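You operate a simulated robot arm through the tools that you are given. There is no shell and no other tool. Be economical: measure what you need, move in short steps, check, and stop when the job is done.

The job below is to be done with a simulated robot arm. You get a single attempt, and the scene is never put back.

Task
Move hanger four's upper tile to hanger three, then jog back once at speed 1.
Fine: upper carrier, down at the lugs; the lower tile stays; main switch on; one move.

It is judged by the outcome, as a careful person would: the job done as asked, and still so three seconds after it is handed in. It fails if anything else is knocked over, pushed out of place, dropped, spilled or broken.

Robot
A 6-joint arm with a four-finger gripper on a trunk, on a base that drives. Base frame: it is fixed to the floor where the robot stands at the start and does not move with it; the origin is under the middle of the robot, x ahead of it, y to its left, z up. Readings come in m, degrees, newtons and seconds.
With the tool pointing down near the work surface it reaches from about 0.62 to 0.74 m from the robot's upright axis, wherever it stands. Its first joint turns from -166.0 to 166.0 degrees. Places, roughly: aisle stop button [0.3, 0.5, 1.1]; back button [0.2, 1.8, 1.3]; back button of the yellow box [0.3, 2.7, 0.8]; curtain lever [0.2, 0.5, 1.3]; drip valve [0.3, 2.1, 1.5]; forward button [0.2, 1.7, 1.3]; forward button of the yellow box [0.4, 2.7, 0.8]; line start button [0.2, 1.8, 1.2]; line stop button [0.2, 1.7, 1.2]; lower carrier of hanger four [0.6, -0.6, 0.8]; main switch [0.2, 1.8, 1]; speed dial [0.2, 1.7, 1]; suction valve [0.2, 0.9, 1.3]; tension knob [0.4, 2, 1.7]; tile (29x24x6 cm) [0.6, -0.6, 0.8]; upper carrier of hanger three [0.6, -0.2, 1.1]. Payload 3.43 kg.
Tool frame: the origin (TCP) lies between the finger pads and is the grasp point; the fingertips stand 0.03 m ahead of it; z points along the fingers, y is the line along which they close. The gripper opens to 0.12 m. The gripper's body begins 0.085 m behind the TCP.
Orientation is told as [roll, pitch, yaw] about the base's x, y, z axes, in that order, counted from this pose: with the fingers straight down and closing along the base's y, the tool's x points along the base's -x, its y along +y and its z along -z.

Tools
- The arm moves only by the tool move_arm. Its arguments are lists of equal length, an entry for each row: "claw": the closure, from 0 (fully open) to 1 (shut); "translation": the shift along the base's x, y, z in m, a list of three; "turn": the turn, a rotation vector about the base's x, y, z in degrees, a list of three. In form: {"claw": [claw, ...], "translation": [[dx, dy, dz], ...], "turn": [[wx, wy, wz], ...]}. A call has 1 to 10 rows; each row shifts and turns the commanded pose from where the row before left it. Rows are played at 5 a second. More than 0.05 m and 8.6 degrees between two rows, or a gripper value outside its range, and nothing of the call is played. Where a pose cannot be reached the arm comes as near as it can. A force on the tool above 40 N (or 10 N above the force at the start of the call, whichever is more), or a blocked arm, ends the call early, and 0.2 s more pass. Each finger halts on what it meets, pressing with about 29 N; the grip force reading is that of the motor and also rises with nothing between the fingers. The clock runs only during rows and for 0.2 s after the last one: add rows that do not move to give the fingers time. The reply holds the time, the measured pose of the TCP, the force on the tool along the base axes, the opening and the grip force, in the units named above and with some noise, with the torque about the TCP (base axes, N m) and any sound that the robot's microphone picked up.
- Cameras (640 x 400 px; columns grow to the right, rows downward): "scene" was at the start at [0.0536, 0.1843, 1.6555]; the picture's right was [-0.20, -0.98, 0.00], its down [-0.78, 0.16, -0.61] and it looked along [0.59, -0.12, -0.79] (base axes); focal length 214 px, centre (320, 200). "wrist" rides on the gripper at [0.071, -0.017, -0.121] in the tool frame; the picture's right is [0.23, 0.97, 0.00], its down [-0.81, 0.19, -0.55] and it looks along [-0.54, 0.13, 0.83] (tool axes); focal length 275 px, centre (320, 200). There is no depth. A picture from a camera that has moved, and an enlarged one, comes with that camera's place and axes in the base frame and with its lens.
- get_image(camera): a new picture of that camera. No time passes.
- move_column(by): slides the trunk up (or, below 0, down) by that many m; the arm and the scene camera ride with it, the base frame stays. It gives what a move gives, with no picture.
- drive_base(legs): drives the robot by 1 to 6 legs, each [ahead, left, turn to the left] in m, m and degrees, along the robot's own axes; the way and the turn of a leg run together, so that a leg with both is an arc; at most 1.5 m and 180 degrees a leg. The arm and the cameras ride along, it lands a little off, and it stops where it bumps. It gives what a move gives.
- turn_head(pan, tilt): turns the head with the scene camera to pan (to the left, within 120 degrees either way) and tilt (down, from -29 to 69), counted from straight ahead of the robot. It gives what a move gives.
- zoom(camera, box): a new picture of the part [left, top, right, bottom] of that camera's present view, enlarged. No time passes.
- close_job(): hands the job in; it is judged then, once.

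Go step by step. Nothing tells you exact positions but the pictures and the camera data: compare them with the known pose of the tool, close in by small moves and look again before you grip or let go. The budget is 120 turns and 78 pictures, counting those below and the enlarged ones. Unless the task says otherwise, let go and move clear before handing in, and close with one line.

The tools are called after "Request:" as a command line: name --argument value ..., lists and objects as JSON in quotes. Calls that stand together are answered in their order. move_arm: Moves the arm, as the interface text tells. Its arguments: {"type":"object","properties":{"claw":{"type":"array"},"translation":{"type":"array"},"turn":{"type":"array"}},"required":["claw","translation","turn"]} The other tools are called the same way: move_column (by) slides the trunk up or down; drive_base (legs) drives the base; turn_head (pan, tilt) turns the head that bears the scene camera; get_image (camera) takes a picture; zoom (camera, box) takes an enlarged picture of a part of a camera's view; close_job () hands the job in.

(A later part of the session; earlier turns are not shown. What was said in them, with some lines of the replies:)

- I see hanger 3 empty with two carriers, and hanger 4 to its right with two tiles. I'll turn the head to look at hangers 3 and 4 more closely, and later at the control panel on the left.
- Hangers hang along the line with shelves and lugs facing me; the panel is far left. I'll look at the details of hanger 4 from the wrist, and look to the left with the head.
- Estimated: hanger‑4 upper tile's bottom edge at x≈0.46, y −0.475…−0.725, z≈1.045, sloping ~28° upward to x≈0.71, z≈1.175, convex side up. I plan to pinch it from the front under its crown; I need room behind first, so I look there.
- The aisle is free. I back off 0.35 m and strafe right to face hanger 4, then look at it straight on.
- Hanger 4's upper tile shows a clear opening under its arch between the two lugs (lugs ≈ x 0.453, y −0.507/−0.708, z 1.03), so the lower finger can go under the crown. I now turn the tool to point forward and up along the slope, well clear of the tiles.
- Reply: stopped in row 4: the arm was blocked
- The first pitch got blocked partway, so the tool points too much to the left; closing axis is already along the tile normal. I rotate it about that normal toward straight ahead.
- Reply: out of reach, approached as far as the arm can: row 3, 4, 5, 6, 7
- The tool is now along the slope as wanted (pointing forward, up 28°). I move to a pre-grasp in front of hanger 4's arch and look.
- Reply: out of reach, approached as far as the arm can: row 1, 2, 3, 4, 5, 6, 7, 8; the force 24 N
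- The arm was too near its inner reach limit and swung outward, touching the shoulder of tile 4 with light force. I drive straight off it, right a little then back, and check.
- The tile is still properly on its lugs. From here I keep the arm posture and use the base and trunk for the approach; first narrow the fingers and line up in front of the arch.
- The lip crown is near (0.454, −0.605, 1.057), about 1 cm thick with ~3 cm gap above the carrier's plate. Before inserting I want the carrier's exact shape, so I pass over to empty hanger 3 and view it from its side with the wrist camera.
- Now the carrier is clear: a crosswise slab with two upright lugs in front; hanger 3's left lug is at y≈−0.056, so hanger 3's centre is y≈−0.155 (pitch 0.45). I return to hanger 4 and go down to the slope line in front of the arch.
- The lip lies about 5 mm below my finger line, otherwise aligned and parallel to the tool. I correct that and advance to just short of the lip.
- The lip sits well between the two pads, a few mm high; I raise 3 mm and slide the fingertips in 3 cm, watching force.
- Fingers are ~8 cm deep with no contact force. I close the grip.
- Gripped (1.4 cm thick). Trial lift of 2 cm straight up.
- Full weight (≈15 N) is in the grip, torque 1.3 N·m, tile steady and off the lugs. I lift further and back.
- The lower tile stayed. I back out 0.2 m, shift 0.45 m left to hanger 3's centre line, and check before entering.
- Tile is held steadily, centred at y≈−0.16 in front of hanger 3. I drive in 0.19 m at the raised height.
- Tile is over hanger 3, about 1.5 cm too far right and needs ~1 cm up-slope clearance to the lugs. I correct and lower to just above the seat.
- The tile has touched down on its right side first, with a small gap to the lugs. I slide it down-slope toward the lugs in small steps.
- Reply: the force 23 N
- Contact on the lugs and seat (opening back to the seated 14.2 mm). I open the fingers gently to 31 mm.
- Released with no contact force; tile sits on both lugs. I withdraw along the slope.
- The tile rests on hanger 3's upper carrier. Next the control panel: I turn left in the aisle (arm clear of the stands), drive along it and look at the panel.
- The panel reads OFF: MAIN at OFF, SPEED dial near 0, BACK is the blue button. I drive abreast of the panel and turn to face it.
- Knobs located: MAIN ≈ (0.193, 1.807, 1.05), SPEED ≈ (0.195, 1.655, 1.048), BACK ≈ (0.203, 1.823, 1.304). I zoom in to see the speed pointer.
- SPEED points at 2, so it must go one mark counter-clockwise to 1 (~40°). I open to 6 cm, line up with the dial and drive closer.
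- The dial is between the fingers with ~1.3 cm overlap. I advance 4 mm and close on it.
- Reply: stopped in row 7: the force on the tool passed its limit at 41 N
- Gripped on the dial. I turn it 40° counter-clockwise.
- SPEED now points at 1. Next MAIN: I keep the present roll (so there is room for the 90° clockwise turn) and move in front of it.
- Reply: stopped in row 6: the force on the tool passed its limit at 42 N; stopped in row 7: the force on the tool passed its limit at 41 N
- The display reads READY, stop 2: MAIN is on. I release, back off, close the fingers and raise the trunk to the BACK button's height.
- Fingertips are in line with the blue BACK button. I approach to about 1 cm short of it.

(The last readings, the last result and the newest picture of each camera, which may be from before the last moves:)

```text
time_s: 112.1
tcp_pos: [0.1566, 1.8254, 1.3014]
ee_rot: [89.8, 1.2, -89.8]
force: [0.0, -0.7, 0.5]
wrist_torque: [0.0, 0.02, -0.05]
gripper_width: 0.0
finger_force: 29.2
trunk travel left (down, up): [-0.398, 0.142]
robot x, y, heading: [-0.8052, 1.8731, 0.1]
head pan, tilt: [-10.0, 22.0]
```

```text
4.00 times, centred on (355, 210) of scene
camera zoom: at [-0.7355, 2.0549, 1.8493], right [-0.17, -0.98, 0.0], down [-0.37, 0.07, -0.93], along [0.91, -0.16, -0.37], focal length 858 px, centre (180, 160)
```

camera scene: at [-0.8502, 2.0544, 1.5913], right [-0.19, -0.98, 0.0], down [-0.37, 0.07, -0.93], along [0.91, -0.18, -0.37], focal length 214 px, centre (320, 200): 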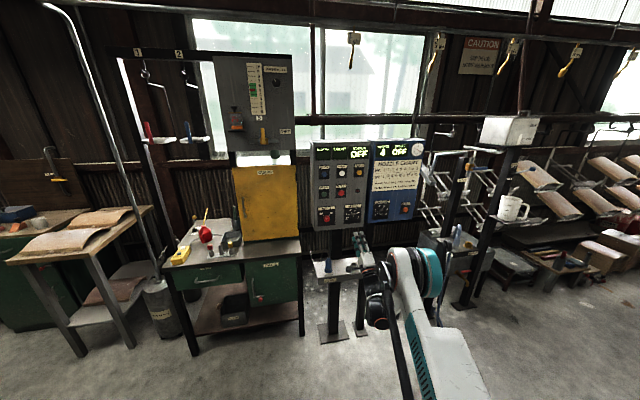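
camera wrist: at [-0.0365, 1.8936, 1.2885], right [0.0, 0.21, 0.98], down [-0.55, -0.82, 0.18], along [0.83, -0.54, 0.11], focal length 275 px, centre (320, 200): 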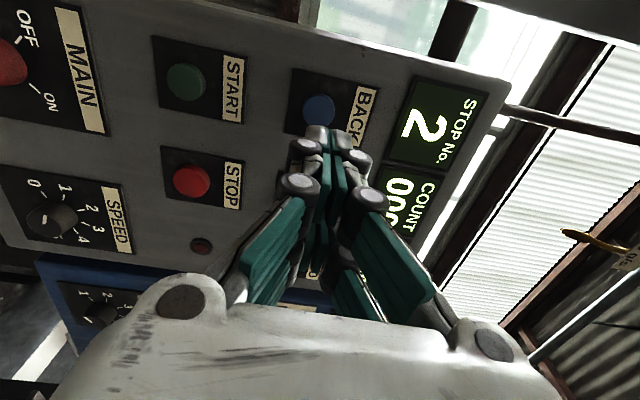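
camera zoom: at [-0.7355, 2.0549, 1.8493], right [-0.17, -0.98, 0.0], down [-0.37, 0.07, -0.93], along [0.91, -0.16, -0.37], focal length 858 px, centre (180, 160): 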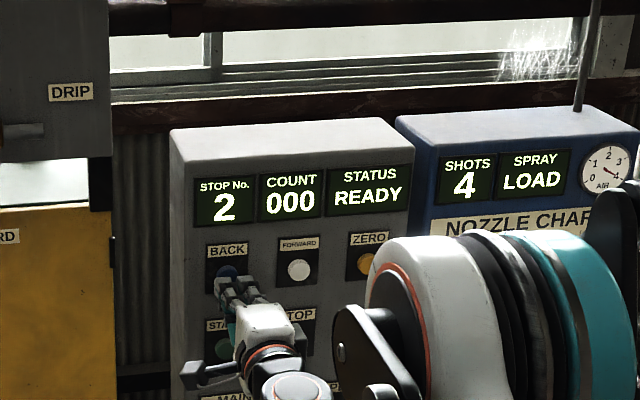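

Lined up within a few mm. I press BACK once, in small steps, then withdraw.

Request:
move_arm --claw '[1, 1, 1, 1, 1, 1, 1, 1]' --translation '[[0.005, 0.001, -0.003], [0.005, 0, 0], [0.004, 0, 0], [0.004, 0, 0], [0.004, 0, 0], [-0.02, 0, 0], [-0.02, 0, 0], [0, 0, 0]]' --turn '[[0, 0, 0], [0, 0, 0], [0, 0, 0], [0, 0, 0], [0, 0, 0], [0, 0, 0], [0, 0, 0], [0, 0, 0]]'

Request:
zoom --camera "scene" --box '[310, 160, 400, 260]'

```text
time_s: 113.9
tcp_pos: [0.1389, 1.8265, 1.2968]
ee_rot: [89.8, 1.3, -89.8]
force: [0.3, 0.4, -0.2]
wrist_torque: [-0.03, 0.02, -0.01]
gripper_width: 0.0
finger_force: 33.9
trunk travel left (down, up): [-0.398, 0.142]
robot x, y, heading: [-0.8107, 1.8687, -0.2]
head pan, tilt: [-10.0, 22.0]
heard: click
```

```text
4.00 times, centred on (355, 210) of scene
camera zoom: at [-0.7349, 2.0548, 1.8492], right [-0.17, -0.98, 0.0], down [-0.37, 0.07, -0.93], along [0.91, -0.16, -0.38], focal length 858 px, centre (180, 160)
```

zoom: 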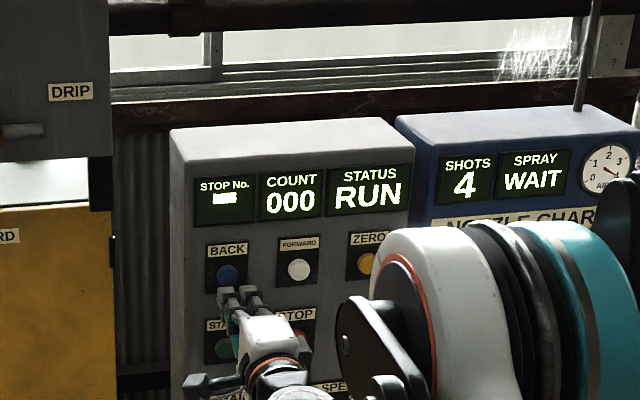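

A click, and STATUS shows RUN: the line is moving. I withdraw further and wait for the move to end.

Request:
move_arm --claw '[1, 1, 1, 1, 1, 1, 1, 1, 1, 1]' --translation '[[-0.02, 0, 0], [-0.02, 0, 0], [0, 0, 0], [0, 0, 0], [0, 0, 0], [0, 0, 0], [0, 0, 0], [0, 0, 0], [0, 0, 0], [0, 0, 0]]' --turn '[[0, 0, 0], [0, 0, 0], [0, 0, 0], [0, 0, 0], [0, 0, 0], [0, 0, 0], [0, 0, 0], [0, 0, 0], [0, 0, 0], [0, 0, 0]]'

Request:
turn_head --pan -50 --tilt 25

Request:
get_image --camera "scene"

```text
time_s: 116.1
tcp_pos: [0.1001, 1.8272, 1.2968]
ee_rot: [89.8, 1.3, -89.9]
force: [-0.1, -0.3, 0.6]
wrist_torque: [0.0, -0.03, 0.0]
gripper_width: 0.0001
finger_force: 33.2
trunk travel left (down, up): [-0.398, 0.142]
robot x, y, heading: [-0.8112, 1.8699, -0.1]
head pan, tilt: [-10.0, 22.0]
```

```text
time_s: 117.2
tcp_pos: [0.0998, 1.8249, 1.2968]
ee_rot: [89.8, 1.3, -89.9]
force: [-0.2, 0.3, -0.3]
wrist_torque: [0.03, 0.02, 0.0]
gripper_width: 0.0
finger_force: 33.2
trunk travel left (down, up): [-0.398, 0.142]
robot x, y, heading: [-0.8076, 1.8687, 0.2]
head pan, tilt: [-50.0, 25.0]
```

```text
7 pictures are left
camera scene: at [-0.7673, 2.0004, 1.8444], right [-0.77, -0.64, 0.0], down [-0.27, 0.32, -0.91], along [0.58, -0.69, -0.42], focal length 214 px, centre (320, 200)
```

scene: 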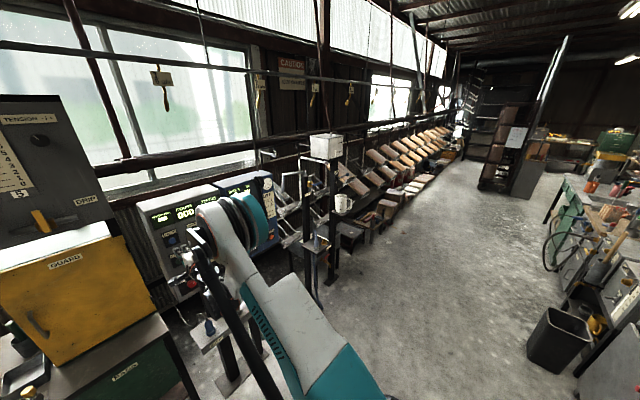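

Request:
move_arm --claw '[1, 1, 1, 1, 1, 1, 1, 1, 1, 1]' --translation '[[0, 0, 0], [0, 0, 0], [0, 0, 0], [0, 0, 0], [0, 0, 0], [0, 0, 0], [0, 0, 0], [0, 0, 0], [0, 0, 0], [0, 0, 0]]' --turn '[[0, 0, 0], [0, 0, 0], [0, 0, 0], [0, 0, 0], [0, 0, 0], [0, 0, 0], [0, 0, 0], [0, 0, 0], [0, 0, 0], [0, 0, 0]]'

Request:
move_arm --claw '[1, 1, 1, 1, 1, 1, 1, 1, 1, 1]' --translation '[[0, 0, 0], [0, 0, 0], [0, 0, 0], [0, 0, 0], [0, 0, 0], [0, 0, 0], [0, 0, 0], [0, 0, 0], [0, 0, 0], [0, 0, 0]]' --turn '[[0, 0, 0], [0, 0, 0], [0, 0, 0], [0, 0, 0], [0, 0, 0], [0, 0, 0], [0, 0, 0], [0, 0, 0], [0, 0, 0], [0, 0, 0]]'

Request:
move_arm --claw '[1, 1, 1, 1, 1, 1, 1, 1, 1, 1]' --translation '[[0, 0, 0], [0, 0, 0], [0, 0, 0], [0, 0, 0], [0, 0, 0], [0, 0, 0], [0, 0, 0], [0, 0, 0], [0, 0, 0], [0, 0, 0]]' --turn '[[0, 0, 0], [0, 0, 0], [0, 0, 0], [0, 0, 0], [0, 0, 0], [0, 0, 0], [0, 0, 0], [0, 0, 0], [0, 0, 0], [0, 0, 0]]'

Request:
turn_head --pan -20 --tilt 22

Request:
get_image --camera "scene"

```text
time_s: 119.4
tcp_pos: [0.1001, 1.8257, 1.2982]
ee_rot: [89.8, 1.3, -89.9]
force: [-0.7, 0.5, -0.9]
wrist_torque: [0.03, -0.04, 0.03]
gripper_width: 0.0001
finger_force: 33.0
trunk travel left (down, up): [-0.398, 0.142]
robot x, y, heading: [-0.8082, 1.8724, 0.0]
head pan, tilt: [-50.0, 25.0]
```

```text
time_s: 121.6
tcp_pos: [0.0993, 1.8274, 1.2994]
ee_rot: [89.8, 1.3, -89.9]
force: [0.1, 0.3, 0.0]
wrist_torque: [-0.01, 0.01, -0.01]
gripper_width: 0.0
finger_force: 33.7
trunk travel left (down, up): [-0.398, 0.142]
robot x, y, heading: [-0.8054, 1.8694, -0.2]
head pan, tilt: [-50.0, 25.0]
```

```text
time_s: 123.8
tcp_pos: [0.0985, 1.8259, 1.2971]
ee_rot: [89.7, 1.3, -89.9]
force: [0.1, 0.4, 0.4]
wrist_torque: [0.01, 0.05, -0.01]
gripper_width: 0.0
finger_force: 33.6
trunk travel left (down, up): [-0.398, 0.142]
robot x, y, heading: [-0.8067, 1.8726, 0.1]
head pan, tilt: [-50.0, 25.0]
```

```text
time_s: 124.7
tcp_pos: [0.099, 1.8267, 1.299]
ee_rot: [89.9, 1.2, -89.8]
force: [0.3, -0.1, -0.1]
wrist_torque: [0.01, 0.0, -0.01]
gripper_width: 0.0001
finger_force: 33.2
trunk travel left (down, up): [-0.398, 0.142]
robot x, y, heading: [-0.8051, 1.8716, 0.2]
head pan, tilt: [-20.0, 22.0]
```

```text
6 pictures are left
camera scene: at [-0.7394, 2.0391, 1.8493], right [-0.34, -0.94, 0.0], down [-0.35, 0.13, -0.93], along [0.87, -0.32, -0.37], focal length 214 px, centre (320, 200)
```

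scene: 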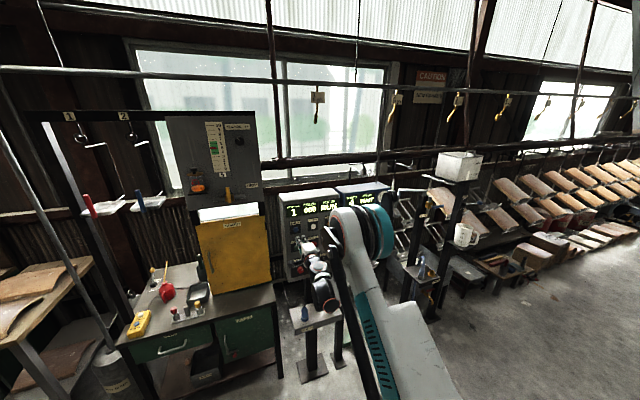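

Request:
zoom --camera "scene" --box '[275, 140, 535, 300]'

```text
2.46 times, centred on (405, 220) of scene
camera zoom: at [-0.7394, 2.0391, 1.8493], right [-0.34, -0.94, 0.0], down [-0.35, 0.13, -0.93], along [0.87, -0.32, -0.37], focal length 528 px, centre (111, 151)
```

zoom: 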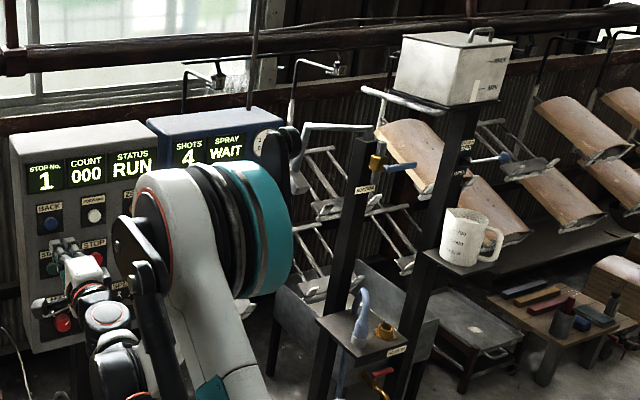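

Stop No. is 1, tile riding on hanger 3's upper carrier and hanger 4 keeping only its lower one; status still RUN. I wait for it to finish.

Request:
move_arm --claw '[1, 1, 1, 1, 1, 1, 1, 1, 1, 1]' --translation '[[0, 0, 0], [0, 0, 0], [0, 0, 0], [0, 0, 0], [0, 0, 0], [0, 0, 0], [0, 0, 0], [0, 0, 0], [0, 0, 0], [0, 0, 0]]' --turn '[[0, 0, 0], [0, 0, 0], [0, 0, 0], [0, 0, 0], [0, 0, 0], [0, 0, 0], [0, 0, 0], [0, 0, 0], [0, 0, 0], [0, 0, 0]]'

Request:
move_arm --claw '[1, 1, 1, 1, 1, 1, 1, 1, 1, 1]' --translation '[[0, 0, 0], [0, 0, 0], [0, 0, 0], [0, 0, 0], [0, 0, 0], [0, 0, 0], [0, 0, 0], [0, 0, 0], [0, 0, 0], [0, 0, 0]]' --turn '[[0, 0, 0], [0, 0, 0], [0, 0, 0], [0, 0, 0], [0, 0, 0], [0, 0, 0], [0, 0, 0], [0, 0, 0], [0, 0, 0], [0, 0, 0]]'

Request:
zoom --camera "scene" --box '[275, 140, 535, 300]'

```text
time_s: 126.9
tcp_pos: [0.0981, 1.8272, 1.2971]
ee_rot: [89.8, 1.3, -89.9]
force: [0.1, 0.0, 0.6]
wrist_torque: [-0.02, 0.01, -0.02]
gripper_width: 0.0
finger_force: 33.2
trunk travel left (down, up): [-0.398, 0.142]
robot x, y, heading: [-0.8099, 1.8719, -0.3]
head pan, tilt: [-20.0, 22.0]
```

```text
time_s: 129.1
tcp_pos: [0.0991, 1.8274, 1.2982]
ee_rot: [89.8, 1.2, -89.9]
force: [-0.2, 0.3, -0.1]
wrist_torque: [0.0, 0.03, 0.0]
gripper_width: 0.0
finger_force: 34.0
trunk travel left (down, up): [-0.398, 0.142]
robot x, y, heading: [-0.8045, 1.8711, 0.0]
head pan, tilt: [-20.0, 22.0]
```

```text
2.46 times, centred on (405, 220) of scene
camera zoom: at [-0.7394, 2.0392, 1.8493], right [-0.34, -0.94, 0.0], down [-0.35, 0.13, -0.93], along [0.87, -0.32, -0.37], focal length 528 px, centre (111, 151)
```

zoom: 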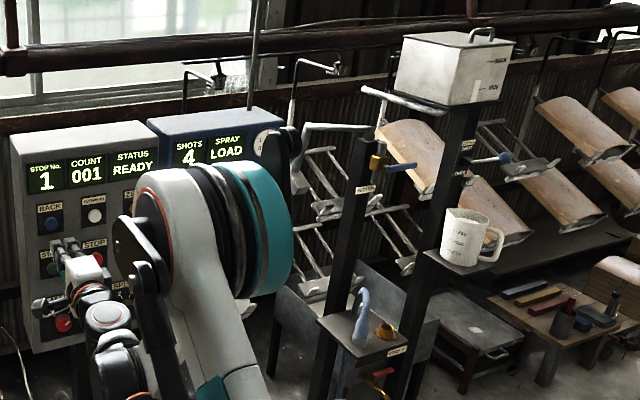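

The display reads stop 1, count 001, READY: exactly one move back, the tile seated on hanger 3 and the lower tile still on hanger 4. The arm is clear, so I hand in.

Request:
close_job

```text
The job is handed in.
```

The upper tile from hanger four now sits on hanger three's upper carrier, down at the lugs. Hanger four's lower tile stayed in place. The main switch is on, the speed dial is at 1, and I jogged the line back once (stop 2 to stop 1, count 001, READY). While lining up, the gripper briefly touched hanger four's upper tile, but it stayed on its lugs.
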